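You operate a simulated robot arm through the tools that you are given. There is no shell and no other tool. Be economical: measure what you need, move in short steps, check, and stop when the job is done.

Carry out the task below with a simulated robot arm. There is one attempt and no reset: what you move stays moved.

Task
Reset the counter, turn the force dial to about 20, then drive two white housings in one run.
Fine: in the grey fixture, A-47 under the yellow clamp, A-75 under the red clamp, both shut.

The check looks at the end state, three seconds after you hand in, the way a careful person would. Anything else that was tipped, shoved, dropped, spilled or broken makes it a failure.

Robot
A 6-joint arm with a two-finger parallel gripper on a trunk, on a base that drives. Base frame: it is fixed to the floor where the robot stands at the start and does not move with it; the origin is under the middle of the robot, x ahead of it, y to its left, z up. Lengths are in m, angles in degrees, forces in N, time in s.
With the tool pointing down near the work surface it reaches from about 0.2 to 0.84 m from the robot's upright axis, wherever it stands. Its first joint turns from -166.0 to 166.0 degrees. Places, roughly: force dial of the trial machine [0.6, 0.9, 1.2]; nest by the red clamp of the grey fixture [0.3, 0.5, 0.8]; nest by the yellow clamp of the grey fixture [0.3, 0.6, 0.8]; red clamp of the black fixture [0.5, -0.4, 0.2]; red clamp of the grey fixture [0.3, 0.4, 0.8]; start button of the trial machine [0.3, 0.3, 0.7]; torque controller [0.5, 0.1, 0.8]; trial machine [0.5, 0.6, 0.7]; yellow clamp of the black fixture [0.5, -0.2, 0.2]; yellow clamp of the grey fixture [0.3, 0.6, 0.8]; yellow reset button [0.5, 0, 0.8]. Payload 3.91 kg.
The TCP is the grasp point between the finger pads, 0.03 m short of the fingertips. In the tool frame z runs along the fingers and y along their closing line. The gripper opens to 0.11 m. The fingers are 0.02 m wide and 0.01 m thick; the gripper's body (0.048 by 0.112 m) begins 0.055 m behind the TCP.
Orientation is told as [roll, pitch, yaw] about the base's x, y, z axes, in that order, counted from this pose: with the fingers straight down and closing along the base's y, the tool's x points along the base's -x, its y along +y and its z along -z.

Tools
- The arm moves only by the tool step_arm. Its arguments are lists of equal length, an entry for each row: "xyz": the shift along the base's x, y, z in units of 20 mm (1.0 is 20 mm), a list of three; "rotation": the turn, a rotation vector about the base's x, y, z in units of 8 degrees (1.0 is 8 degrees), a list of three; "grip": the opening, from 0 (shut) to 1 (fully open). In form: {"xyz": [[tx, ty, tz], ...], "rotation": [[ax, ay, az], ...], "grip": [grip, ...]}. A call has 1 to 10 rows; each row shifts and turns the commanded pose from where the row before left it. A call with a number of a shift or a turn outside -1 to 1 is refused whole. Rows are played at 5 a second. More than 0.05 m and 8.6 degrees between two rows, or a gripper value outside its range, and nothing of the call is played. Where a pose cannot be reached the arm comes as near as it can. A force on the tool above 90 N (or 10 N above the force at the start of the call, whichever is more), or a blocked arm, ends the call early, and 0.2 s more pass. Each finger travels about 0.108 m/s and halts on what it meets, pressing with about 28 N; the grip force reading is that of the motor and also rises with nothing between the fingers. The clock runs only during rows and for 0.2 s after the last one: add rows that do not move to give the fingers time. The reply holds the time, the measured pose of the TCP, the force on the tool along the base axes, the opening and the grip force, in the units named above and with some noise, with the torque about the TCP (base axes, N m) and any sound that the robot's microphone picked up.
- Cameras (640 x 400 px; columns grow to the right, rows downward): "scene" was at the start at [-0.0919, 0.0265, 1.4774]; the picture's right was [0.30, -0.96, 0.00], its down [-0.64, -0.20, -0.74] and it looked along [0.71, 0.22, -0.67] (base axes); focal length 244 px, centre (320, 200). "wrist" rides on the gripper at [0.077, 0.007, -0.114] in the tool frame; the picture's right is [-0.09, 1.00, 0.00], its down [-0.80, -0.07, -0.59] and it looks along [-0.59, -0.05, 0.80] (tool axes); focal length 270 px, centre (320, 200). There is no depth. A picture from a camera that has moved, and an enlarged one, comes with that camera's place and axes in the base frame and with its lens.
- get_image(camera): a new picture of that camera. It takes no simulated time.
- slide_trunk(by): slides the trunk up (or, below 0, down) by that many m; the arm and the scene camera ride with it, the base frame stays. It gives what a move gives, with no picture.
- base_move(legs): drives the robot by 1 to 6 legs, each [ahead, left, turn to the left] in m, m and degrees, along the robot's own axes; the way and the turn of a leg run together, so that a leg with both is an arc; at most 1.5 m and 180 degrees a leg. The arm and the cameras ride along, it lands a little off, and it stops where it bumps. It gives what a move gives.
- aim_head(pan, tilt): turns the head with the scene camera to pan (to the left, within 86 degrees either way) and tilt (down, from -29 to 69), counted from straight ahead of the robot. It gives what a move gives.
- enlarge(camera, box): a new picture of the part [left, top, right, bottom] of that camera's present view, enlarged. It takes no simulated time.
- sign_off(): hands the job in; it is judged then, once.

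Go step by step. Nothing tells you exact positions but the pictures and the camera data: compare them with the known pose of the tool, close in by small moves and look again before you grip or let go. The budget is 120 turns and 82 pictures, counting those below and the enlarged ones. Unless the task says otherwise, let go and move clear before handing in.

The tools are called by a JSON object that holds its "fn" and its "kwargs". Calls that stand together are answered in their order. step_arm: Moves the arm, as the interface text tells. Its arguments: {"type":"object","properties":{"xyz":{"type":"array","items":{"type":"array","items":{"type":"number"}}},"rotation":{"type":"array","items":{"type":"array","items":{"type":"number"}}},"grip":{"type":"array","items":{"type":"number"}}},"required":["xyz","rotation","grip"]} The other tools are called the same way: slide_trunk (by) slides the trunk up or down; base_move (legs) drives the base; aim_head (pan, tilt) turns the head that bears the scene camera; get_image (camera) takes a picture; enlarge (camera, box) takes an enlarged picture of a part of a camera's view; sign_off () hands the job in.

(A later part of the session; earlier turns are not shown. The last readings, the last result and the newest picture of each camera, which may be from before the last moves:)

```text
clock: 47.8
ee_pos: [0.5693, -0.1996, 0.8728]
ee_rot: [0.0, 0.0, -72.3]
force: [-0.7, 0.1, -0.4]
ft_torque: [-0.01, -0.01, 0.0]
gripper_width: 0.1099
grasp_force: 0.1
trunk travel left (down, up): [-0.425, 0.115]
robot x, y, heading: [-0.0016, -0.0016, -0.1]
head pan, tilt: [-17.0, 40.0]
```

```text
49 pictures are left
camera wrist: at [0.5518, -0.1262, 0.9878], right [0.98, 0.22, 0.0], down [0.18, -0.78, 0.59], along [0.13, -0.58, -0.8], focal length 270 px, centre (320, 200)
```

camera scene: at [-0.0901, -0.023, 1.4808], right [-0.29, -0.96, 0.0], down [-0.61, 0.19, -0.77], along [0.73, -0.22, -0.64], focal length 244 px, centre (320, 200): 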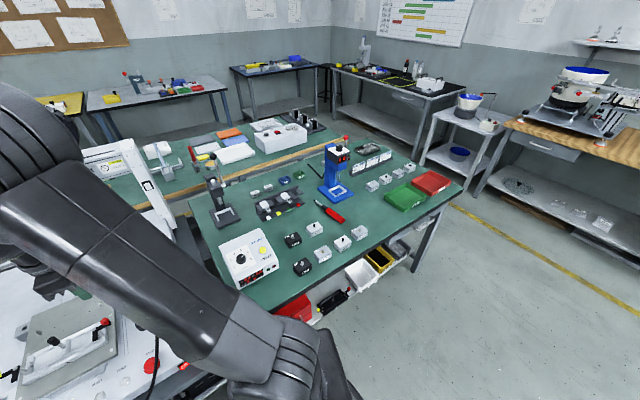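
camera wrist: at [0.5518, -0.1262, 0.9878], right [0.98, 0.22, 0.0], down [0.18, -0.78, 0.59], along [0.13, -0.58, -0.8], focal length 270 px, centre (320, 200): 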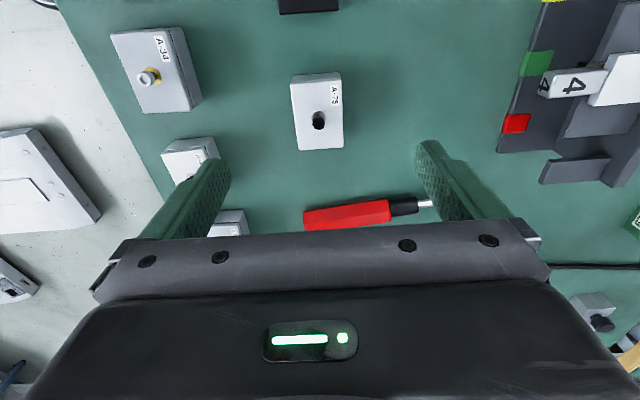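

A-75 is unchanged. Descending deeper and gripping, then a tiny test lift.

{"fn": "step_arm", "kwargs": {"xyz": [[-0.1, 0.1, -1], [0, 0, -1], [0, 0, -1], [0, 0, -1], [0, 0, -0.95], [0, 0, 0], [0, 0, 0], [0, 0, 0], [0, 0, 0], [0, 0, 0]], "rotation": [[0, 0, 0], [0, 0, 0], [0, 0, 0], [0, 0, 0], [0, 0, 0], [0, 0, 0], [0, 0, 0], [0, 0, 0], [0, 0, 0], [0, 0, 0]], "grip": [1, 1, 1, 1, 1, 0, 0, 0, 0, 0]}}

{"fn": "step_arm", "kwargs": {"xyz": [[0, 0, 0.3], [0, 0, 0.3], [0, 0, 0.4], [0, 0, 0]], "rotation": [[0, 0, 0], [0, 0, 0], [0, 0, 0], [0, 0, 0]], "grip": [0, 0, 0, 0]}}

{"fn": "get_image", "kwargs": {"camera": "wrist"}}

```text
clock: 50.0
ee_pos: [0.5669, -0.1959, 0.7737]
ee_rot: [0.1, 0.0, -72.3]
force: [0.3, 0.7, -0.2]
ft_torque: [-0.02, 0.02, -0.04]
gripper_width: 0.0397
grasp_force: 28.1
trunk travel left (down, up): [-0.425, 0.115]
robot x, y, heading: [-0.0012, 0.0019, -0.1]
head pan, tilt: [-17.0, 40.0]
```

```text
clock: 51.0
ee_pos: [0.5666, -0.1953, 0.7956]
ee_rot: [0.1, 0.0, -72.2]
force: [0.5, -1.1, -1.6]
ft_torque: [-0.01, 0.01, 0.0]
gripper_width: 0.0396
grasp_force: 28.1
trunk travel left (down, up): [-0.425, 0.115]
robot x, y, heading: [-0.0005, 0.0023, 0.1]
head pan, tilt: [-17.0, 40.0]
```

```text
48 pictures are left
camera wrist: at [0.55, -0.1221, 0.9103], right [0.98, 0.22, 0.0], down [0.18, -0.78, 0.59], along [0.13, -0.58, -0.8], focal length 270 px, centre (320, 200)
```

wrist: 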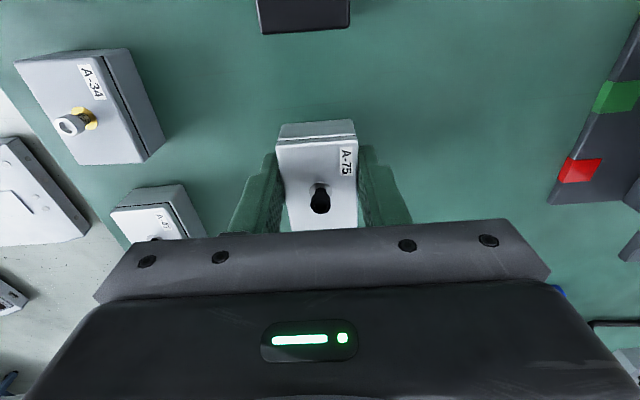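

A-75 is lifted firmly this time. Raising and carrying it over to the red nest.

{"fn": "step_arm", "kwargs": {"xyz": [[0, 0, 1], [0, 0, 1], [0, 0, 1], [0, 0, 1], [0, 0, 1], [0, 0, 1], [0, 0, 1], [0, 0, 0.5], [0, 0, 0]], "rotation": [[0, 0, 0], [0, 0, 0], [0, 0, 0], [0, 0, 0], [0, 0, 0], [0, 0, 0], [0, 0, 0], [0, 0, 0], [0, 0, 0]], "grip": [0, 0, 0, 0, 0, 0, 0, 0, 0]}}

{"fn": "step_arm", "kwargs": {"xyz": [[-0.314, 1, 0], [-0.314, 1, 0], [-0.314, 1, 0], [-0.314, 1, 0], [-0.314, 1, 0], [-0.314, 1, 0], [-0.314, 1, 0], [-0.314, 1, 0], [-0.314, 1, 0], [-0.314, 1, 0]], "rotation": [[0, 0, 0], [0, 0, 0], [0, 0, 0], [0, 0, 0], [0, 0, 0], [0, 0, 0], [0, 0, 0], [0, 0, 0], [0, 0, 0], [0, 0, 0]], "grip": [0, 0, 0, 0, 0, 0, 0, 0, 0, 0]}}

```text
clock: 53.0
ee_pos: [0.5697, -0.1983, 0.9431]
ee_rot: [0.0, 0.1, -72.3]
force: [0.1, 0.1, -1.4]
ft_torque: [-0.03, 0.02, -0.01]
gripper_width: 0.0396
grasp_force: 28.6
trunk travel left (down, up): [-0.425, 0.115]
robot x, y, heading: [0.0009, 0.0025, -0.0]
head pan, tilt: [-17.0, 40.0]
```

```text
clock: 55.2
ee_pos: [0.5045, 0.0039, 0.9447]
ee_rot: [0.1, 0.0, -72.2]
force: [0.7, 0.3, -0.8]
ft_torque: [-0.01, -0.01, -0.02]
gripper_width: 0.0396
grasp_force: 28.0
trunk travel left (down, up): [-0.425, 0.115]
robot x, y, heading: [-0.0036, -0.0022, 0.3]
head pan, tilt: [-17.0, 40.0]
```

{"fn": "step_arm", "kwargs": {"xyz": [[-0.314, 1, 0], [-0.314, 1, 0], [-0.314, 1, 0], [-0.314, 1, 0], [-0.314, 1, 0], [-0.314, 1, 0], [-0.314, 1, 0], [-0.314, 1, 0], [-0.314, 1, 0], [-0.314, 1, 0]], "rotation": [[0, 0, 0], [0, 0, 0], [0, 0, 0], [0, 0, 0], [0, 0, 0], [0, 0, 0], [0, 0, 0], [0, 0, 0], [0, 0, 0], [0, 0, 0]], "grip": [0, 0, 0, 0, 0, 0, 0, 0, 0, 0]}}

{"fn": "step_arm", "kwargs": {"xyz": [[-0.314, 1, 0], [-0.314, 1, 0], [-0.314, 1, 0], [-0.314, 1, 0], [-0.314, 1, 0], [-0.314, 1, 0], [-0.314, 1, 0], [-0.314, 1, 0], [-0.314, 1, 0], [-0.314, 1, 0]], "rotation": [[0, 0, 0], [0, 0, 0], [0, 0, 0], [0, 0, 0], [0, 0, 0], [0, 0, 0], [0, 0, 0], [0, 0, 0], [0, 0, 0], [0, 0, 0]], "grip": [0, 0, 0, 0, 0, 0, 0, 0, 0, 0]}}

{"fn": "step_arm", "kwargs": {"xyz": [[-0.314, 1, 0], [-0.314, 1, 0], [-0.314, 1, 0], [-0.314, 1, 0], [-0.314, 1, 0], [-0.2, 0.4, 0], [0, 0, -1], [0, 0, -1], [0, 0, -0.5], [0, 0, 0]], "rotation": [[0, 0, 0], [0, 0, 0], [0, 0, 0], [0, 0, 0], [0, 0, 0], [0, 0, 0], [0, 0, 0], [0, 0, 0], [0, 0, 0], [0, 0, 0]], "grip": [0, 0, 0, 0, 0, 0, 0, 0, 0, 0]}}

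{"fn": "get_image", "kwargs": {"camera": "wrist"}}

```text
clock: 57.4
ee_pos: [0.4403, 0.2024, 0.9429]
ee_rot: [0.0, -0.1, -72.3]
force: [0.0, 1.0, -1.2]
ft_torque: [-0.01, -0.05, 0.0]
gripper_width: 0.0394
grasp_force: 28.2
trunk travel left (down, up): [-0.425, 0.115]
robot x, y, heading: [-0.0011, -0.0018, -0.0]
head pan, tilt: [-17.0, 40.0]
```

```text
clock: 59.6
ee_pos: [0.3775, 0.4046, 0.9461]
ee_rot: [0.1, 0.0, -72.3]
force: [-0.2, 0.9, -1.6]
ft_torque: [-0.01, 0.0, 0.01]
gripper_width: 0.0395
grasp_force: 28.1
trunk travel left (down, up): [-0.425, 0.115]
robot x, y, heading: [0.0005, -0.0012, -0.2]
head pan, tilt: [-17.0, 40.0]
```

```text
clock: 61.8
ee_pos: [0.3419, 0.5097, 0.8951]
ee_rot: [0.0, 0.0, -72.3]
force: [-0.5, 0.5, -0.8]
ft_torque: [-0.01, 0.01, 0.01]
gripper_width: 0.0397
grasp_force: 27.7
trunk travel left (down, up): [-0.425, 0.115]
robot x, y, heading: [0.0021, 0.0017, -0.1]
head pan, tilt: [-17.0, 40.0]
```

```text
47 pictures are left
camera wrist: at [0.3255, 0.5846, 1.0102], right [0.98, 0.22, 0.0], down [0.18, -0.78, 0.59], along [0.13, -0.58, -0.8], focal length 270 px, centre (320, 200)
```

wrist: 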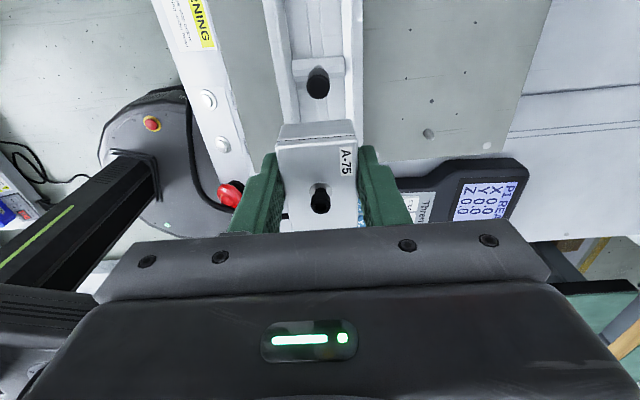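

Block A-75 hovers over the red nest. Checking alignment against the post bar and rails.

{"fn": "enlarge", "kwargs": {"camera": "wrist", "box": [240, 20, 400, 140]}}

{"fn": "aim_head", "kwargs": {"pan": 50, "tilt": 45}}

{"fn": "enlarge", "kwargs": {"camera": "scene", "box": [240, 130, 400, 230]}}

```text
3.33 times, centred on (320, 80) of wrist
camera zoom: at [0.3255, 0.5846, 1.0102], right [0.98, 0.22, 0.0], down [0.18, -0.78, 0.59], along [0.13, -0.58, -0.8], focal length 901 px, centre (320, 600)
```

zoom: 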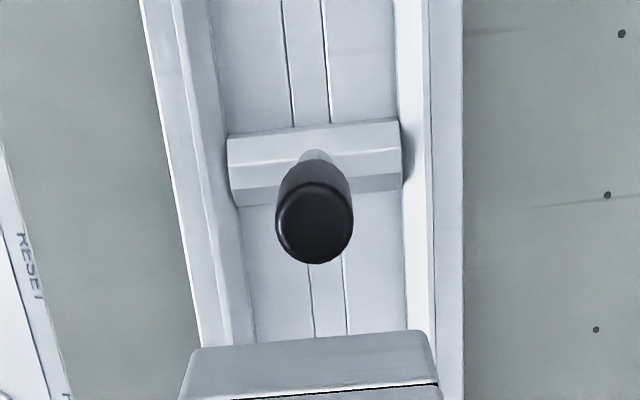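

```text
clock: 63.2
ee_pos: [0.3432, 0.5104, 0.8954]
ee_rot: [-0.1, -0.1, -72.3]
force: [0.6, 0.2, -0.8]
ft_torque: [0.01, 0.0, 0.0]
gripper_width: 0.0397
grasp_force: 28.3
trunk travel left (down, up): [-0.425, 0.115]
robot x, y, heading: [0.0029, -0.0027, 0.1]
head pan, tilt: [50.0, 45.0]
```

```text
4.00 times, centred on (320, 180) of scene
camera zoom: at [-0.1191, 0.0642, 1.4736], right [0.77, -0.64, 0.0], down [-0.45, -0.54, -0.71], along [0.45, 0.54, -0.71], focal length 974 px, centre (320, 280)
```

zoom: 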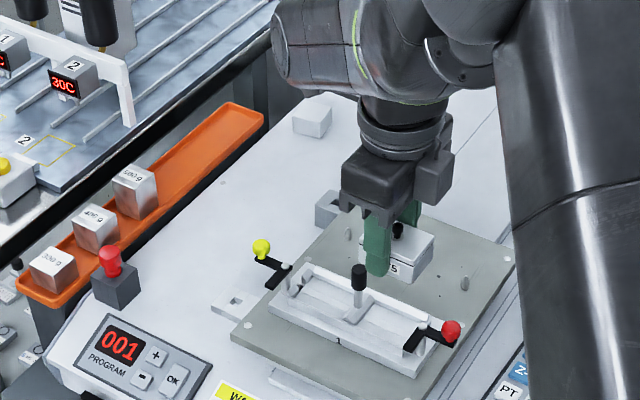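

Channel is parallel with the block; I'll nudge ~3 mm toward the post and lower to just above the rails, then verify with both cameras.

{"fn": "step_arm", "kwargs": {"xyz": [[0.03, 0.145, -1], [0, 0, -1], [0, 0, -1], [0, 0, -0.5], [0, 0, 0]], "rotation": [[0, 0, 0], [0, 0, 0], [0, 0, 0], [0, 0, 0], [0, 0, 0]], "grip": [0, 0, 0, 0, 0]}}

{"fn": "enlarge", "kwargs": {"camera": "wrist", "box": [240, 20, 400, 140]}}

{"fn": "enlarge", "kwargs": {"camera": "scene", "box": [300, 170, 364, 230]}}

```text
clock: 64.4
ee_pos: [0.3419, 0.5109, 0.8231]
ee_rot: [-0.2, -0.2, -72.3]
force: [0.4, -5.5, -1.8]
ft_torque: [-0.11, 0.01, 0.01]
gripper_width: 0.0399
grasp_force: 28.0
trunk travel left (down, up): [-0.425, 0.115]
robot x, y, heading: [-0.0028, 0.0024, 0.2]
head pan, tilt: [50.0, 45.0]
```

```text
3.33 times, centred on (320, 80) of wrist
camera zoom: at [0.3254, 0.5861, 0.9376], right [0.98, 0.22, 0.0], down [0.18, -0.78, 0.6], along [0.13, -0.58, -0.8], focal length 901 px, centre (320, 600)
```

zoom: 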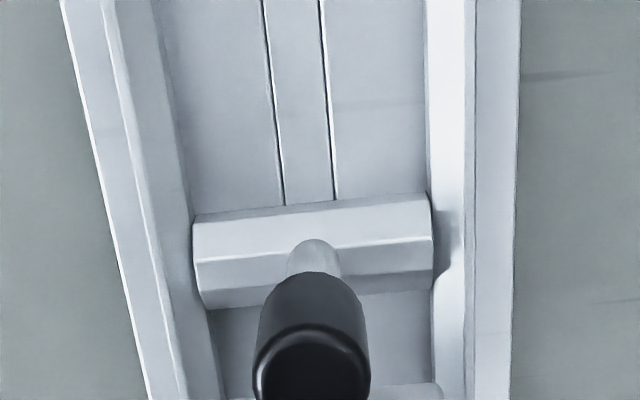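

```text
6.67 times, centred on (332, 200) of scene
camera zoom: at [-0.119, 0.0637, 1.4735], right [0.77, -0.64, 0.0], down [-0.45, -0.54, -0.71], along [0.45, 0.54, -0.71], focal length 1623 px, centre (240, 200)
```

zoom: 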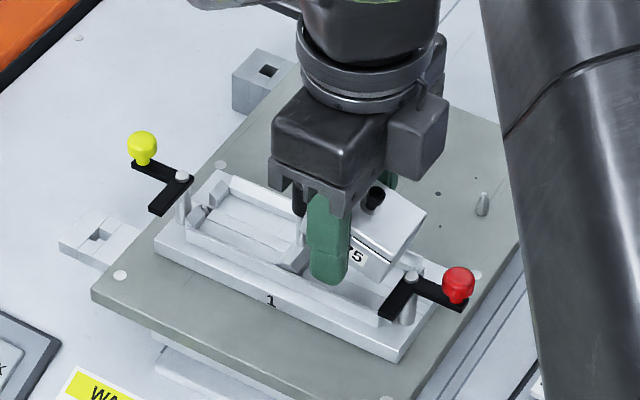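

There's a side force and the block looks slightly tilted: its edge met the post knob. Raising and re-checking the block in the grip.

{"fn": "step_arm", "kwargs": {"xyz": [[0, -0.1, 0.5], [0, -0.1, 1], [0, 0, 1], [0, 0, 0.5], [0, 0, 0]], "rotation": [[0, 0, 0], [0, 0, 0], [0, 0, 0], [0, 0, 0], [0, 0, 0]], "grip": [0, 0, 0, 0, 0]}}

{"fn": "enlarge", "kwargs": {"camera": "wrist", "box": [220, 60, 420, 240]}}

{"fn": "enlarge", "kwargs": {"camera": "scene", "box": [300, 160, 364, 220]}}

```text
clock: 65.6
ee_pos: [0.3441, 0.5099, 0.8831]
ee_rot: [0.0, -0.1, -72.3]
force: [0.2, -0.3, -0.9]
ft_torque: [-0.04, 0.01, -0.05]
gripper_width: 0.0398
grasp_force: 27.9
trunk travel left (down, up): [-0.425, 0.115]
robot x, y, heading: [-0.0021, 0.001, 0.2]
head pan, tilt: [50.0, 45.0]
```

```text
2.22 times, centred on (320, 150) of wrist
camera zoom: at [0.3264, 0.584, 0.999], right [0.98, 0.22, 0.0], down [0.18, -0.78, 0.6], along [0.13, -0.58, -0.8], focal length 601 px, centre (320, 311)
```

zoom: 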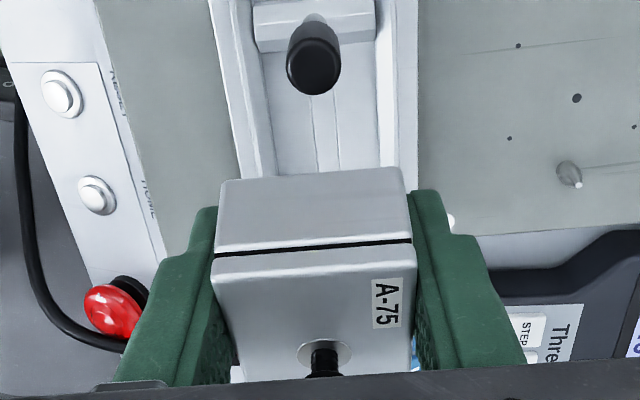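

```text
6.67 times, centred on (332, 190) of scene
camera zoom: at [-0.1191, 0.0643, 1.4736], right [0.77, -0.64, 0.0], down [-0.45, -0.54, -0.71], along [0.45, 0.54, -0.71], focal length 1623 px, centre (240, 267)
```

zoom: 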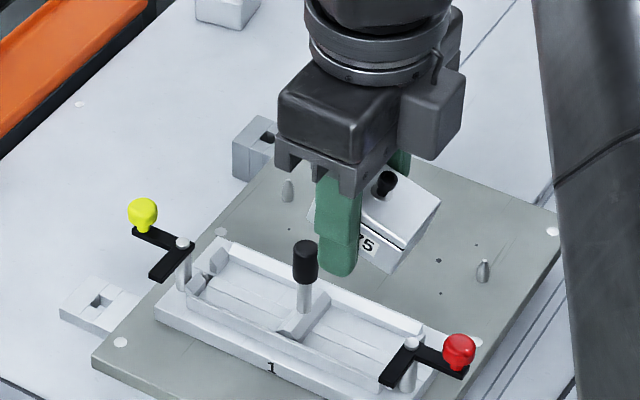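

The block tilted in the grip (post knob lifted one end). I'll set it down on the clear grey plate behind the fixture, let it settle flat, and regrip centrally.

{"fn": "step_arm", "kwargs": {"xyz": [[0, 0, 1], [0.8, 0.65, 0], [0.8, 0.65, 0], [0.8, 0.65, 0], [0.8, 0.65, 0], [0.85, 0.75, 0], [0, 0, -1], [0, 0, -1], [0, 0, 0]], "rotation": [[0, 0, 0], [0, 0, 0], [0, 0, 0], [0, 0, 0], [0, 0, 0], [0, 0, 0], [0, 0, 0], [0, 0, 0], [0, 0, 0]], "grip": [0, 0, 0, 0, 0, 0, 0, 0, 0]}}

{"fn": "enlarge", "kwargs": {"camera": "scene", "box": [290, 140, 400, 230]}}

{"fn": "get_image", "kwargs": {"camera": "wrist"}}

```text
clock: 67.6
ee_pos: [0.4244, 0.5772, 0.864]
ee_rot: [0.0, 0.1, -72.3]
force: [-0.4, 0.1, -1.7]
ft_torque: [0.02, 0.0, 0.0]
gripper_width: 0.0397
grasp_force: 28.2
trunk travel left (down, up): [-0.425, 0.115]
robot x, y, heading: [0.0001, 0.0016, -0.1]
head pan, tilt: [50.0, 45.0]
```

```text
4.44 times, centred on (345, 185) of scene
camera zoom: at [-0.119, 0.0644, 1.4736], right [0.77, -0.64, 0.0], down [-0.45, -0.54, -0.71], along [0.45, 0.54, -0.71], focal length 1082 px, centre (209, 267)
```

zoom: 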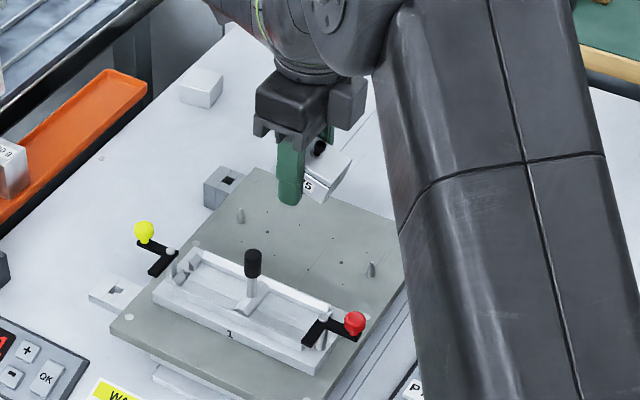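

```text
39 pictures are left
camera wrist: at [0.4078, 0.651, 0.9789], right [0.98, 0.22, 0.0], down [0.18, -0.78, 0.59], along [0.13, -0.58, -0.8], focal length 270 px, centre (320, 200)
```

wrist: 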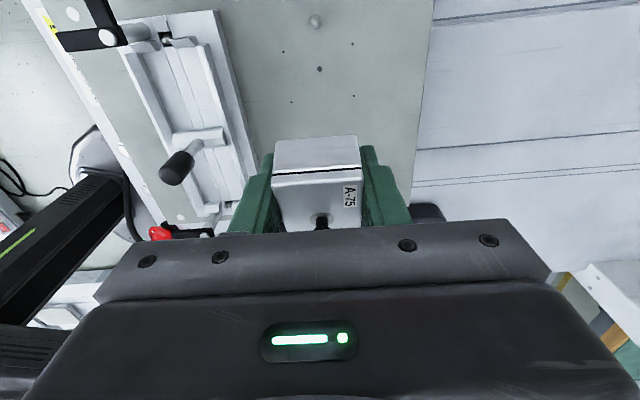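

Over the clear plate area between the two pins. Lowering to contact.

{"fn": "step_arm", "kwargs": {"xyz": [[0, 0, -1], [0, 0, -1], [0, 0, -0.5], [0, 0, -0.25], [0, 0, 0]], "rotation": [[0, 0, 0], [0, 0, 0], [0, 0, 0], [0, 0, 0], [0, 0, 0]], "grip": [0, 0, 0, 0, 0]}}

{"fn": "step_arm", "kwargs": {"xyz": [[0, 0, -0.2], [0, 0, -0.15], [0, 0, 0]], "rotation": [[0, 0, 0], [0, 0, 0], [0, 0, 0]], "grip": [0, 0, 0]}}

```text
clock: 68.8
ee_pos: [0.4236, 0.5769, 0.8067]
ee_rot: [-0.1, 0.0, -72.3]
force: [0.5, -0.5, -0.2]
ft_torque: [0.04, 0.0, 0.02]
gripper_width: 0.0396
grasp_force: 27.7
trunk travel left (down, up): [-0.425, 0.115]
robot x, y, heading: [0.0006, 0.0009, -0.0]
head pan, tilt: [50.0, 45.0]
```

```text
clock: 69.6
ee_pos: [0.4237, 0.5762, 0.8015]
ee_rot: [0.1, 0.0, -72.4]
force: [0.5, 0.5, -1.2]
ft_torque: [0.04, -0.01, 0.01]
gripper_width: 0.0393
grasp_force: 28.0
trunk travel left (down, up): [-0.425, 0.115]
robot x, y, heading: [0.0008, -0.0013, -0.1]
head pan, tilt: [50.0, 45.0]
```

{"fn": "step_arm", "kwargs": {"xyz": [[0, 0, -0.2], [0, 0, -0.2], [0, 0, 0]], "rotation": [[0, 0, 0], [0, 0, 0], [0, 0, 0]], "grip": [0, 0, 0]}}

{"fn": "step_arm", "kwargs": {"xyz": [[0, 0, -0.2], [0, 0, -0.15], [0, 0, 0]], "rotation": [[0, 0, 0], [0, 0, 0], [0, 0, 0]], "grip": [0, 0, 0]}}

```text
clock: 70.4
ee_pos: [0.4232, 0.5761, 0.7937]
ee_rot: [0.0, 0.1, -72.3]
force: [0.7, -0.7, -0.7]
ft_torque: [0.03, -0.01, -0.01]
gripper_width: 0.0395
grasp_force: 28.1
trunk travel left (down, up): [-0.425, 0.115]
robot x, y, heading: [-0.0021, 0.0004, -0.1]
head pan, tilt: [50.0, 45.0]
```

```text
clock: 71.2
ee_pos: [0.4232, 0.5756, 0.7868]
ee_rot: [0.1, 0.0, -72.3]
force: [1.2, 0.3, 2.3]
ft_torque: [-0.02, 0.03, -0.02]
gripper_width: 0.0396
grasp_force: 28.5
trunk travel left (down, up): [-0.425, 0.115]
robot x, y, heading: [-0.0003, -0.0004, 0.0]
head pan, tilt: [50.0, 45.0]
```

{"fn": "step_arm", "kwargs": {"xyz": [[0, 0, -0.15], [0, 0, -0.1], [0, 0, 0]], "rotation": [[0, 0, 0], [0, 0, 0], [0, 0, 0]], "grip": [0, 0, 0]}}

{"fn": "enlarge", "kwargs": {"camera": "wrist", "box": [220, 60, 420, 240]}}

```text
clock: 72.0
ee_pos: [0.4234, 0.5764, 0.7875]
ee_rot: [0.4, 0.3, -72.4]
force: [0.2, 1.4, 38.7]
ft_torque: [-0.53, 0.85, -0.32]
gripper_width: 0.0396
grasp_force: 27.9
trunk travel left (down, up): [-0.425, 0.115]
robot x, y, heading: [0.0019, -0.0035, -0.0]
head pan, tilt: [50.0, 45.0]
```

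```text
2.22 times, centred on (320, 150) of wrist
camera zoom: at [0.4057, 0.6494, 0.9028], right [0.98, 0.22, 0.01], down [0.17, -0.79, 0.59], along [0.13, -0.57, -0.81], focal length 601 px, centre (320, 311)
```

zoom: 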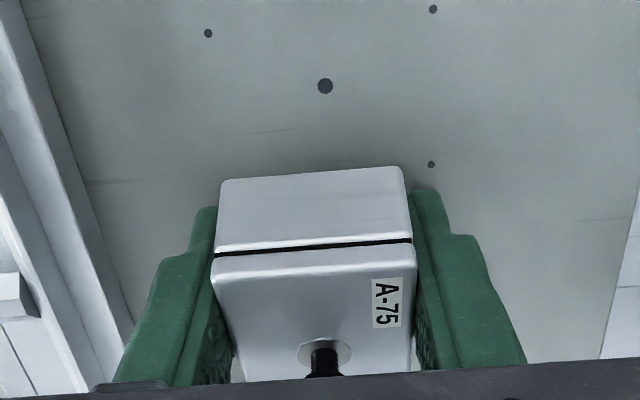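

The fingertips reached the plate (about z 0.757). Easing up slightly and releasing so the block settles flat.

{"fn": "step_arm", "kwargs": {"xyz": [[0, 0, 0.15], [0, 0, 0.1], [0, 0, 0], [0, 0, 0], [0, 0, 0], [0, 0, 0], [0, 0, 0]], "rotation": [[0, 0, 0], [0, 0, 0], [0, 0, 0], [0, 0, 0], [0, 0, 0], [0, 0, 0], [0, 0, 0]], "grip": [0, 0, 0.42, 0.6, 0.6, 0.6, 0.6]}}

{"fn": "step_arm", "kwargs": {"xyz": [[0, 0, 1], [0, 0, 1], [0, 0, 1], [0, 0, 1], [0, 0, 0]], "rotation": [[0, 0, 0], [0, 0, 0], [0, 0, 0], [0, 0, 0], [0, 0, 0]], "grip": [0.8, 0.8, 0.8, 0.8, 0.8]}}

{"fn": "get_image", "kwargs": {"camera": "wrist"}}

```text
clock: 73.6
ee_pos: [0.4241, 0.5744, 0.7867]
ee_rot: [0.0, -0.1, -72.3]
force: [1.8, -6.2, 12.4]
ft_torque: [0.01, -0.47, -0.14]
gripper_width: 0.066
grasp_force: 0.0
trunk travel left (down, up): [-0.425, 0.115]
robot x, y, heading: [-0.0007, -0.0064, -0.1]
head pan, tilt: [50.0, 45.0]
```

```text
clock: 74.8
ee_pos: [0.4227, 0.5764, 0.8679]
ee_rot: [0.0, -0.1, -72.3]
force: [0.2, 0.2, 0.2]
ft_torque: [0.02, -0.01, -0.01]
gripper_width: 0.0879
grasp_force: 0.0
trunk travel left (down, up): [-0.425, 0.115]
robot x, y, heading: [-0.003, -0.0024, 0.0]
head pan, tilt: [50.0, 45.0]
```

```text
37 pictures are left
camera wrist: at [0.4061, 0.6508, 0.9827], right [0.98, 0.22, 0.0], down [0.18, -0.78, 0.6], along [0.13, -0.58, -0.8], focal length 270 px, centre (320, 200)
```

wrist: 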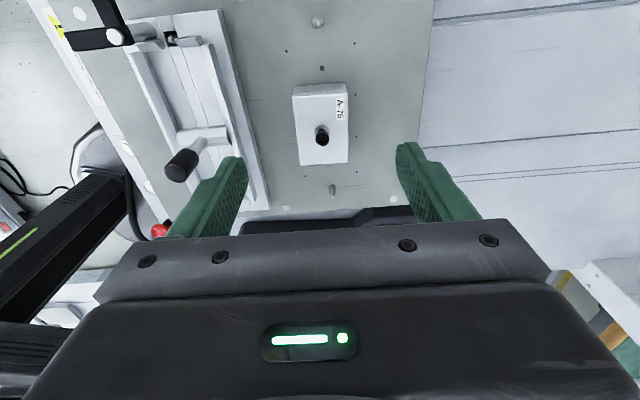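

A-75 now sits flat on the plate, centred under the gripper. Regripping with fingertips ~6 mm above its base and test-lifting.

{"fn": "step_arm", "kwargs": {"xyz": [[0.05, 0.03, -1], [0, 0, -1], [0, 0, -1], [0, 0, -0.7], [0, 0, 0], [0, 0, 0], [0, 0, 0], [0, 0, 0]], "rotation": [[0, 0, 0], [0, 0, 0], [0, 0, 0], [0, 0, 0], [0, 0, 0], [0, 0, 0], [0, 0, 0], [0, 0, 0]], "grip": [0.8, 0.8, 0.8, 0.8, 0.3, 0, 0, 0]}}

{"fn": "step_arm", "kwargs": {"xyz": [[0, 0, 0.3], [0, 0, 0.3], [0, 0, 0.4], [0, 0, 1], [0, 0, 1], [0, 0, 1], [0, 0, 0.5], [0, 0, 0]], "rotation": [[0, 0, 0], [0, 0, 0], [0, 0, 0], [0, 0, 0], [0, 0, 0], [0, 0, 0], [0, 0, 0], [0, 0, 0]], "grip": [0, 0, 0, 0, 0, 0, 0, 0]}}

```text
clock: 76.6
ee_pos: [0.4258, 0.5763, 0.7937]
ee_rot: [0.0, 0.0, -72.3]
force: [1.1, -0.9, 1.2]
ft_torque: [0.06, -0.09, -0.03]
gripper_width: 0.0391
grasp_force: 27.6
trunk travel left (down, up): [-0.425, 0.115]
robot x, y, heading: [0.0003, 0.0008, 0.2]
head pan, tilt: [50.0, 45.0]
```

```text
clock: 78.4
ee_pos: [0.4247, 0.5776, 0.8827]
ee_rot: [0.0, 0.0, -72.3]
force: [-0.6, 0.6, -2.4]
ft_torque: [0.01, -0.03, 0.0]
gripper_width: 0.0395
grasp_force: 27.9
trunk travel left (down, up): [-0.425, 0.115]
robot x, y, heading: [-0.0007, 0.0029, 0.1]
head pan, tilt: [50.0, 45.0]
```

Held well. Moving back over the red nest at safe height and checking alignment.

{"fn": "step_arm", "kwargs": {"xyz": [[0, 0, 1], [-0.9825, -0.87, 0], [-0.9825, -0.87, 0], [-0.9825, -0.87, 0], [-0.9825, -0.87, 0], [0, 0, 0]], "rotation": [[0, 0, 0], [0, 0, 0], [0, 0, 0], [0, 0, 0], [0, 0, 0], [0, 0, 0]], "grip": [0, 0, 0, 0, 0, 0]}}

{"fn": "enlarge", "kwargs": {"camera": "wrist", "box": [220, 20, 420, 240]}}

```text
clock: 79.8
ee_pos: [0.3469, 0.5063, 0.9038]
ee_rot: [0.0, 0.0, -72.4]
force: [-0.8, -0.7, -1.3]
ft_torque: [0.0, -0.01, 0.02]
gripper_width: 0.0393
grasp_force: 27.9
trunk travel left (down, up): [-0.425, 0.115]
robot x, y, heading: [0.0023, 0.0047, 0.2]
head pan, tilt: [50.0, 45.0]
```

```text
1.82 times, centred on (320, 130) of wrist
camera zoom: at [0.3287, 0.5815, 1.0191], right [0.98, 0.22, 0.0], down [0.18, -0.78, 0.59], along [0.13, -0.58, -0.8], focal length 491 px, centre (320, 327)
```

zoom: 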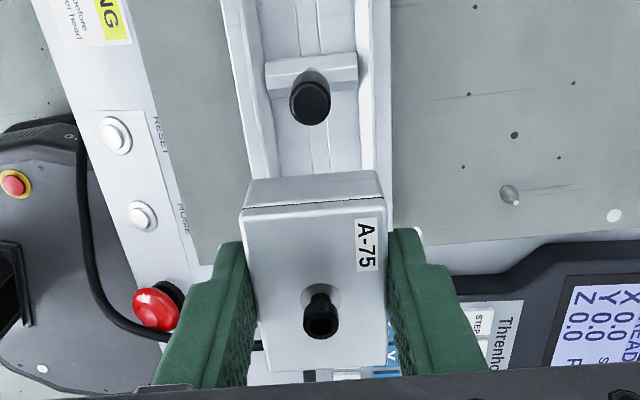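

Estimates are tight (about 1 mm). I'll lower so the block is beside the post knob but above the lever, staying ~3 mm clear, then feel for the knob with small moves.

{"fn": "step_arm", "kwargs": {"xyz": [[0, 0, -1], [0, 0, -1], [0, 0, -0.6], [0, 0, 0]], "rotation": [[0, 0, 0], [0, 0, 0], [0, 0, 0], [0, 0, 0]], "grip": [0, 0, 0, 0]}}

{"fn": "step_arm", "kwargs": {"xyz": [[-0.03, 0.095, 0], [0, 0, 0], [0, 0, 0]], "rotation": [[0, 0, 0], [0, 0, 0], [0, 0, 0]], "grip": [0, 0, 0]}}

{"fn": "step_arm", "kwargs": {"xyz": [[-0.015, 0.048, 0], [0, 0, 0], [0, 0, 0]], "rotation": [[0, 0, 0], [0, 0, 0], [0, 0, 0]], "grip": [0, 0, 0]}}

{"fn": "enlarge", "kwargs": {"camera": "scene", "box": [300, 170, 364, 230]}}

```text
clock: 80.8
ee_pos: [0.3466, 0.5064, 0.8516]
ee_rot: [0.1, -0.1, -72.3]
force: [-0.2, -0.3, -1.4]
ft_torque: [0.0, -0.01, 0.01]
gripper_width: 0.0392
grasp_force: 28.1
trunk travel left (down, up): [-0.425, 0.115]
robot x, y, heading: [-0.0019, 0.0012, -0.1]
head pan, tilt: [50.0, 45.0]
```

```text
clock: 81.6
ee_pos: [0.3455, 0.5083, 0.8516]
ee_rot: [-0.1, 0.0, -72.2]
force: [0.3, 0.7, -0.7]
ft_torque: [0.02, 0.01, -0.01]
gripper_width: 0.0392
grasp_force: 27.9
trunk travel left (down, up): [-0.425, 0.115]
robot x, y, heading: [-0.0015, 0.0033, -0.1]
head pan, tilt: [50.0, 45.0]
```

```text
clock: 82.4
ee_pos: [0.3447, 0.5099, 0.8516]
ee_rot: [0.1, 0.0, -72.4]
force: [-0.5, 0.6, -1.1]
ft_torque: [0.01, -0.04, -0.01]
gripper_width: 0.0389
grasp_force: 28.6
trunk travel left (down, up): [-0.425, 0.115]
robot x, y, heading: [0.0007, -0.0014, -0.1]
head pan, tilt: [50.0, 45.0]
```

```text
6.67 times, centred on (332, 200) of scene
camera zoom: at [-0.1191, 0.0643, 1.4736], right [0.77, -0.64, 0.0], down [-0.45, -0.54, -0.71], along [0.45, 0.54, -0.71], focal length 1623 px, centre (240, 200)
```

zoom: 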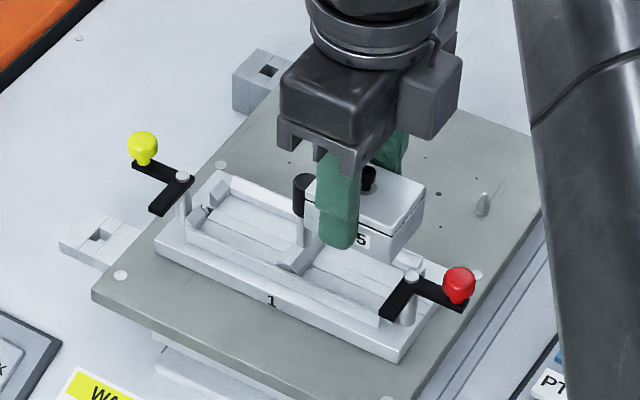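

Block level and beside the knob, no contact yet at +3 mm. Feeling onward in 1 mm steps.

{"fn": "step_arm", "kwargs": {"xyz": [[-0.015, 0.048, 0], [0, 0, 0], [0, 0, 0]], "rotation": [[0, 0, 0], [0, 0, 0], [0, 0, 0]], "grip": [0, 0, 0]}}

{"fn": "step_arm", "kwargs": {"xyz": [[-0.015, 0.048, 0], [0, 0, 0], [0, 0, 0]], "rotation": [[0, 0, 0], [0, 0, 0], [0, 0, 0]], "grip": [0, 0, 0]}}

{"fn": "step_arm", "kwargs": {"xyz": [[-0.015, 0.048, 0], [0, 0, 0], [0, 0, 0]], "rotation": [[0, 0, 0], [0, 0, 0], [0, 0, 0]], "grip": [0, 0, 0]}}

```text
clock: 83.2
ee_pos: [0.3451, 0.5117, 0.8523]
ee_rot: [0.0, 0.0, -72.3]
force: [0.8, -0.7, 0.0]
ft_torque: [-0.03, -0.02, 0.01]
gripper_width: 0.0391
grasp_force: 27.9
trunk travel left (down, up): [-0.425, 0.115]
robot x, y, heading: [-0.0023, -0.0001, -0.0]
head pan, tilt: [50.0, 45.0]
```

```text
clock: 84.0
ee_pos: [0.3448, 0.5119, 0.8514]
ee_rot: [0.0, 0.0, -72.3]
force: [1.9, -5.6, 0.6]
ft_torque: [-0.13, -0.07, 0.0]
gripper_width: 0.0394
grasp_force: 27.9
trunk travel left (down, up): [-0.425, 0.115]
robot x, y, heading: [0.0, -0.0016, 0.2]
head pan, tilt: [50.0, 45.0]
```

```text
clock: 84.8
ee_pos: [0.345, 0.5115, 0.8505]
ee_rot: [0.0, -0.2, -72.3]
force: [2.2, -12.8, -2.8]
ft_torque: [-0.39, -0.08, 0.03]
gripper_width: 0.0395
grasp_force: 27.9
trunk travel left (down, up): [-0.425, 0.115]
robot x, y, heading: [0.0004, -0.0047, 0.1]
head pan, tilt: [50.0, 45.0]
```

Contact with the knob occurs at about +4.3 mm. Backing off to ~2 mm clearance and lowering in guarded steps.

{"fn": "step_arm", "kwargs": {"xyz": [[0.056, -0.176, 0], [0, 0, -0.5], [0, 0, -0.5], [0, 0, -0.4], [0, 0, 0]], "rotation": [[0, 0, 0], [0, 0, 0], [0, 0, 0], [0, 0, 0], [0, 0, 0]], "grip": [0, 0, 0, 0, 0]}}

{"fn": "step_arm", "kwargs": {"xyz": [[0, 0, -0.2], [0, 0, 0], [0, 0, 0]], "rotation": [[0, 0, 0], [0, 0, 0], [0, 0, 0]], "grip": [0, 0, 0]}}

```text
clock: 86.0
ee_pos: [0.3452, 0.5099, 0.825]
ee_rot: [0.0, 0.0, -72.2]
force: [0.2, 0.1, -0.4]
ft_torque: [-0.02, 0.0, 0.02]
gripper_width: 0.0393
grasp_force: 27.8
trunk travel left (down, up): [-0.425, 0.115]
robot x, y, heading: [0.0015, -0.0033, -0.2]
head pan, tilt: [50.0, 45.0]
```

```text
clock: 86.8
ee_pos: [0.3448, 0.5106, 0.8189]
ee_rot: [0.1, 0.0, -72.3]
force: [0.3, -0.3, -1.0]
ft_torque: [-0.01, 0.01, -0.01]
gripper_width: 0.0392
grasp_force: 28.2
trunk travel left (down, up): [-0.425, 0.115]
robot x, y, heading: [0.0017, -0.0019, 0.3]
head pan, tilt: [50.0, 45.0]
```

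{"fn": "step_arm", "kwargs": {"xyz": [[0, 0, -0.2], [0, 0, 0], [0, 0, 0]], "rotation": [[0, 0, 0], [0, 0, 0], [0, 0, 0]], "grip": [0, 0, 0]}}

{"fn": "enlarge", "kwargs": {"camera": "scene", "box": [310, 180, 364, 220]}}

```text
clock: 87.6
ee_pos: [0.345, 0.5095, 0.8155]
ee_rot: [0.0, 0.0, -72.3]
force: [-0.1, -0.5, -0.5]
ft_torque: [-0.02, 0.01, -0.02]
gripper_width: 0.0396
grasp_force: 27.9
trunk travel left (down, up): [-0.425, 0.115]
robot x, y, heading: [-0.001, 0.0003, 0.0]
head pan, tilt: [50.0, 45.0]
```

```text
10.00 times, centred on (337, 200) of scene
camera zoom: at [-0.1191, 0.0642, 1.4736], right [0.77, -0.64, 0.0], down [-0.45, -0.54, -0.71], along [0.45, 0.54, -0.71], focal length 2435 px, centre (150, 200)
```

zoom: 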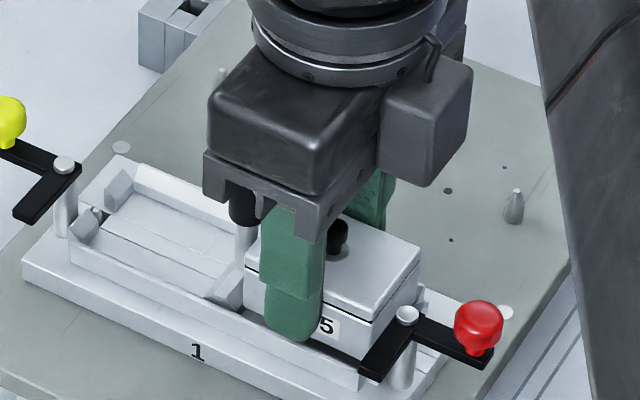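

The block is entering the nest between bar and stops. Continuing down.

{"fn": "step_arm", "kwargs": {"xyz": [[0, 0, -0.2], [0, 0, 0], [0, 0, 0]], "rotation": [[0, 0, 0], [0, 0, 0], [0, 0, 0]], "grip": [0, 0, 0]}}

{"fn": "step_arm", "kwargs": {"xyz": [[0, 0, -0.15], [0, 0, 0], [0, 0, 0]], "rotation": [[0, 0, 0], [0, 0, 0], [0, 0, 0]], "grip": [0, 0, 0]}}

{"fn": "step_arm", "kwargs": {"xyz": [[0, 0, -0.15], [0, 0, 0], [0, 0, 0]], "rotation": [[0, 0, 0], [0, 0, 0], [0, 0, 0]], "grip": [0, 0, 0]}}

```text
clock: 88.4
ee_pos: [0.3457, 0.5109, 0.8118]
ee_rot: [0.0, 0.1, -72.3]
force: [-1.4, 4.8, 8.9]
ft_torque: [0.08, -0.16, 0.16]
gripper_width: 0.0392
grasp_force: 27.6
trunk travel left (down, up): [-0.425, 0.115]
robot x, y, heading: [-0.0002, -0.0023, -0.2]
head pan, tilt: [50.0, 45.0]
```

```text
clock: 89.2
ee_pos: [0.3444, 0.5101, 0.8097]
ee_rot: [0.1, 0.1, -72.3]
force: [-7.5, 5.3, 22.0]
ft_torque: [0.05, 0.6, 0.02]
gripper_width: 0.0393
grasp_force: 28.1
trunk travel left (down, up): [-0.425, 0.115]
robot x, y, heading: [0.0009, -0.0026, -0.1]
head pan, tilt: [50.0, 45.0]
```

```text
clock: 90.0
ee_pos: [0.3446, 0.5104, 0.8092]
ee_rot: [0.4, 0.3, -72.3]
force: [-2.5, 8.2, 52.0]
ft_torque: [-0.21, 1.1, 0.09]
gripper_width: 0.0394
grasp_force: 27.6
trunk travel left (down, up): [-0.425, 0.115]
robot x, y, heading: [0.0012, 0.0021, 0.3]
head pan, tilt: [50.0, 45.0]
```

Firm contact at TCP ~0.809. Looking to see whether the block is seated or the fingers rest on the rails.

{"fn": "enlarge", "kwargs": {"camera": "scene", "box": [320, 185, 364, 220]}}

{"fn": "enlarge", "kwargs": {"camera": "wrist", "box": [220, 60, 420, 240]}}

```text
11.43 times, centred on (342, 202) of scene
camera zoom: at [-0.122, 0.0609, 1.4738], right [0.77, -0.64, 0.0], down [-0.45, -0.54, -0.71], along [0.46, 0.54, -0.7], focal length 2783 px, centre (69, 171)
```

zoom: 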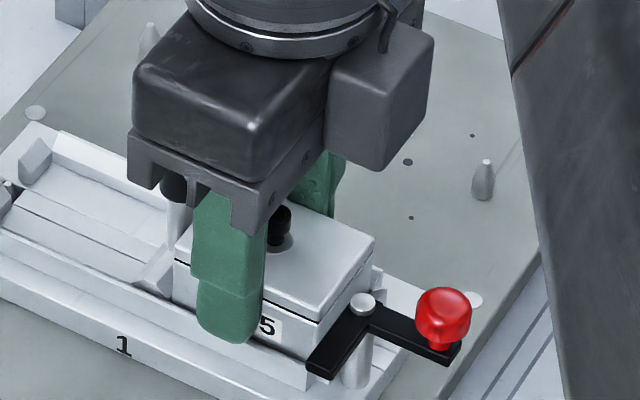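

```text
2.22 times, centred on (320, 150) of wrist
camera zoom: at [0.327, 0.583, 0.9256], right [0.98, 0.22, 0.01], down [0.17, -0.79, 0.59], along [0.13, -0.57, -0.81], focal length 601 px, centre (320, 311)
```

zoom: 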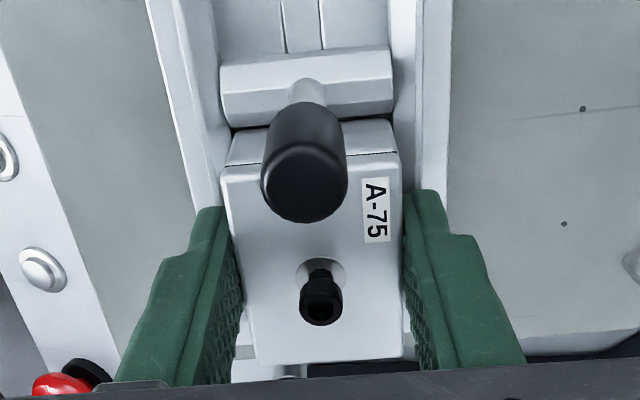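

Block is in the channel; fingertips rest on the rails. Relieving and releasing, then backing up to look.

{"fn": "step_arm", "kwargs": {"xyz": [[0, 0, 0.15], [0, 0, 0], [0, 0, 0], [0, 0, 0], [0, 0, 0]], "rotation": [[0, 0, 0], [0, 0, 0], [0, 0, 0], [0, 0, 0], [0, 0, 0]], "grip": [0, 0.4, 0.5, 0.55, 0.55]}}

{"fn": "step_arm", "kwargs": {"xyz": [[0, 0, 1], [0, 0, 1], [0, 0, 1], [0, 0, 1], [0, 0, 1], [0, 0, 0]], "rotation": [[0, 0, 0], [0, 0, 0], [0, 0, 0], [0, 0, 0], [0, 0, 0], [0, 0, 0]], "grip": [0.55, 0.55, 0.55, 0.55, 0.55, 0.55]}}

{"fn": "enlarge", "kwargs": {"camera": "wrist", "box": [220, 20, 420, 220]}}

```text
clock: 91.2
ee_pos: [0.3479, 0.5101, 0.8096]
ee_rot: [0.1, 0.2, -72.4]
force: [20.6, 13.2, 32.5]
ft_torque: [0.06, 0.33, -0.18]
gripper_width: 0.0486
grasp_force: 0.1
trunk travel left (down, up): [-0.425, 0.115]
robot x, y, heading: [0.0006, 0.0009, 0.2]
head pan, tilt: [50.0, 45.0]
```

```text
clock: 92.6
ee_pos: [0.3467, 0.5094, 0.9083]
ee_rot: [0.0, 0.1, -72.3]
force: [-0.4, 1.2, 0.1]
ft_torque: [0.03, 0.01, -0.02]
gripper_width: 0.0607
grasp_force: 0.0
trunk travel left (down, up): [-0.425, 0.115]
robot x, y, heading: [-0.0024, 0.0002, 0.1]
head pan, tilt: [50.0, 45.0]
```

```text
2.00 times, centred on (320, 120) of wrist
camera zoom: at [0.3292, 0.5837, 1.0239], right [0.98, 0.22, 0.0], down [0.18, -0.78, 0.6], along [0.13, -0.58, -0.8], focal length 541 px, centre (320, 360)
```

zoom: 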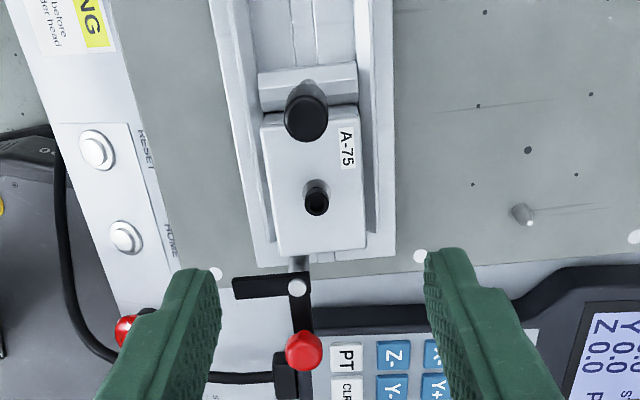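

Released; checking seating from the side view.

{"fn": "enlarge", "kwargs": {"camera": "scene", "box": [310, 185, 354, 220]}}

```text
11.43 times, centred on (332, 202) of scene
camera zoom: at [-0.1192, 0.0641, 1.4736], right [0.77, -0.64, 0.0], down [-0.45, -0.54, -0.71], along [0.45, 0.54, -0.71], focal length 2783 px, centre (183, 171)
```

zoom: 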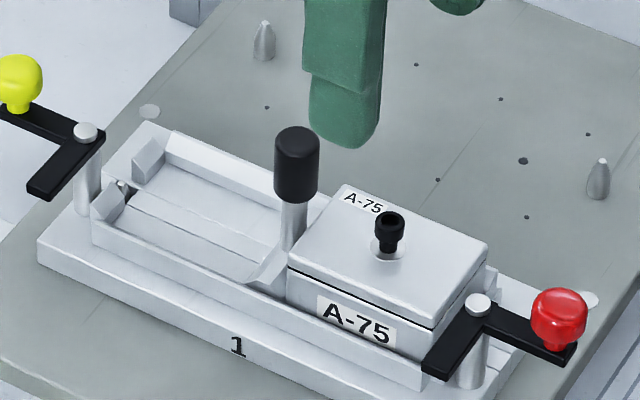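

A-75 is seated level in the red nest. Now off to fetch A-47.

{"fn": "step_arm", "kwargs": {"xyz": [[0, 0, 1], [0, -0.5, 1], [0.15, -1, 0], [0.15, -1, 0], [0.15, -1, 0], [0.15, -1, 0], [0.15, -1, 0], [0.15, -1, 0], [0.15, -1, 0], [0.15, -1, 0]], "rotation": [[0, 0, 0], [0, 0, 0], [0, 0, 0], [0, 0, 0], [0, 0, 0], [0, 0, 0], [0, 0, 0], [0, 0, 0], [0, 0, 0], [0, 0, 0]], "grip": [0.8, 0.8, 0.8, 0.8, 0.8, 0.8, 0.8, 0.8, 0.8, 0.8]}}

{"fn": "step_arm", "kwargs": {"xyz": [[0.15, -1, 0], [0.15, -1, 0], [0.15, -1, 0], [0.15, -1, 0], [0.15, -1, 0], [0.15, -1, 0], [0.15, -1, 0], [0.15, -1, 0], [0.15, -1, 0], [0.15, -1, 0]], "rotation": [[0, 0, 0], [0, 0, 0], [0, 0, 0], [0, 0, 0], [0, 0, 0], [0, 0, 0], [0, 0, 0], [0, 0, 0], [0, 0, 0], [0, 0, 0]], "grip": [0.8, 0.8, 0.8, 0.8, 0.8, 0.8, 0.8, 0.8, 0.8, 0.8]}}

{"fn": "step_arm", "kwargs": {"xyz": [[0.15, -1, 0], [0.15, -1, 0], [0.15, -1, 0], [0.15, -1, 0], [0.15, -1, 0], [0.15, -1, 0], [0.15, -1, 0], [0.15, -1, 0], [0.15, -1, 0], [0.15, -1, 0]], "rotation": [[0, 0, 0], [0, 0, 0], [0, 0, 0], [0, 0, 0], [0, 0, 0], [0, 0, 0], [0, 0, 0], [0, 0, 0], [0, 0, 0], [0, 0, 0]], "grip": [0.8, 0.8, 0.8, 0.8, 0.8, 0.8, 0.8, 0.8, 0.8, 0.8]}}

{"fn": "step_arm", "kwargs": {"xyz": [[0.15, -1, 0], [0.15, -1, 0], [0.15, -1, 0], [0.15, -1, 0], [0.15, -1, 0], [0.15, -1, 0], [0.15, -1, 0], [0.15, -1, 0], [0.15, -1, 0], [0.15, -1, 0]], "rotation": [[0, 0, 0], [0, 0, 0], [0, 0, 0], [0, 0, 0], [0, 0, 0], [0, 0, 0], [0, 0, 0], [0, 0, 0], [0, 0, 0], [0, 0, 0]], "grip": [0.8, 0.8, 0.8, 0.8, 0.8, 0.8, 0.8, 0.8, 0.8, 0.8]}}

{"fn": "get_image", "kwargs": {"camera": "wrist"}}

```text
clock: 94.8
ee_pos: [0.3703, 0.3388, 0.9464]
ee_rot: [0.1, -0.1, -72.3]
force: [0.4, -0.1, -0.1]
ft_torque: [-0.02, -0.02, -0.01]
gripper_width: 0.0881
grasp_force: 0.1
trunk travel left (down, up): [-0.425, 0.115]
robot x, y, heading: [-0.0001, 0.0005, -0.1]
head pan, tilt: [50.0, 45.0]
```

```text
clock: 97.0
ee_pos: [0.3989, 0.1405, 0.9493]
ee_rot: [0.0, 0.0, -72.3]
force: [0.0, -0.2, -0.3]
ft_torque: [0.0, -0.01, 0.02]
gripper_width: 0.0879
grasp_force: 0.0
trunk travel left (down, up): [-0.425, 0.115]
robot x, y, heading: [-0.0033, 0.0039, 0.3]
head pan, tilt: [50.0, 45.0]
```

```text
clock: 99.2
ee_pos: [0.4314, -0.0606, 0.9483]
ee_rot: [0.0, 0.0, -72.3]
force: [-0.7, 0.4, 0.3]
ft_torque: [-0.01, 0.0, 0.02]
gripper_width: 0.0882
grasp_force: 0.1
trunk travel left (down, up): [-0.425, 0.115]
robot x, y, heading: [-0.0005, -0.0026, -0.0]
head pan, tilt: [50.0, 45.0]
```

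```text
clock: 101.4
ee_pos: [0.4592, -0.2626, 0.9476]
ee_rot: [0.0, 0.0, -72.2]
force: [-0.8, -0.3, 0.3]
ft_torque: [-0.01, 0.0, -0.02]
gripper_width: 0.0879
grasp_force: 0.1
trunk travel left (down, up): [-0.425, 0.115]
robot x, y, heading: [-0.0003, 0.0041, -0.0]
head pan, tilt: [50.0, 45.0]
```

```text
29 pictures are left
camera wrist: at [0.4427, -0.1877, 1.0633], right [0.98, 0.22, 0.0], down [0.18, -0.78, 0.59], along [0.13, -0.58, -0.8], focal length 270 px, centre (320, 200)
```

wrist: 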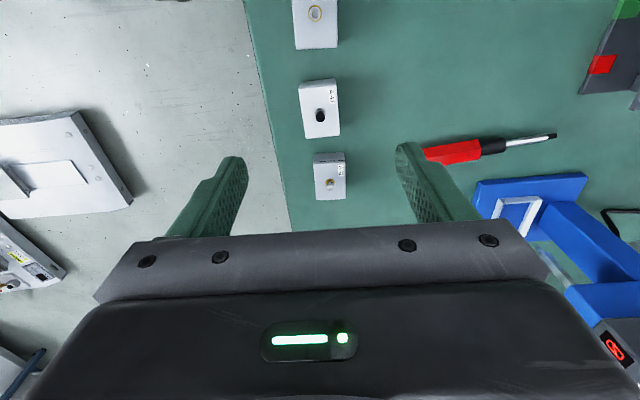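

A-47 is at about (0.464, -0.280). Moving over and descending to grip.

{"fn": "step_arm", "kwargs": {"xyz": [[0.24, -0.87, 0], [0, 0, -1], [0, 0, -1], [0, 0, -1], [0, 0, -1], [0, 0, 0]], "rotation": [[0, 0, 0], [0, 0, 0], [0, 0, 0], [0, 0, 0], [0, 0, 0], [0, 0, 0]], "grip": [0.8, 0.8, 0.8, 0.8, 0.8, 0.8]}}

{"fn": "get_image", "kwargs": {"camera": "wrist"}}

```text
clock: 102.8
ee_pos: [0.4648, -0.279, 0.869]
ee_rot: [0.0, -0.1, -72.3]
force: [-0.5, 0.2, 0.2]
ft_torque: [-0.01, -0.02, 0.01]
gripper_width: 0.088
grasp_force: 0.0
trunk travel left (down, up): [-0.425, 0.115]
robot x, y, heading: [-0.0017, 0.0007, -0.1]
head pan, tilt: [50.0, 45.0]
```

```text
28 pictures are left
camera wrist: at [0.4478, -0.2042, 0.9844], right [0.98, 0.22, 0.0], down [0.18, -0.78, 0.59], along [0.13, -0.58, -0.8], focal length 270 px, centre (320, 200)
```

wrist: 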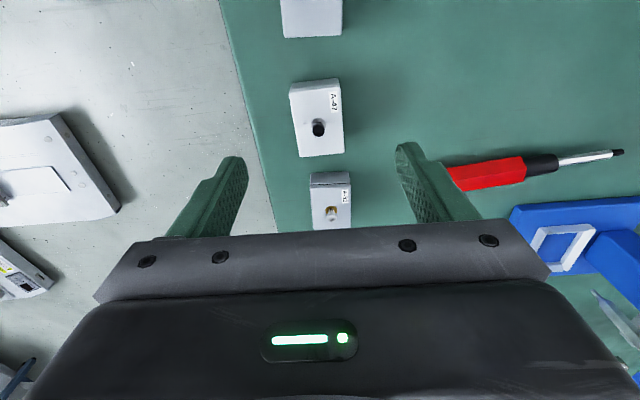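

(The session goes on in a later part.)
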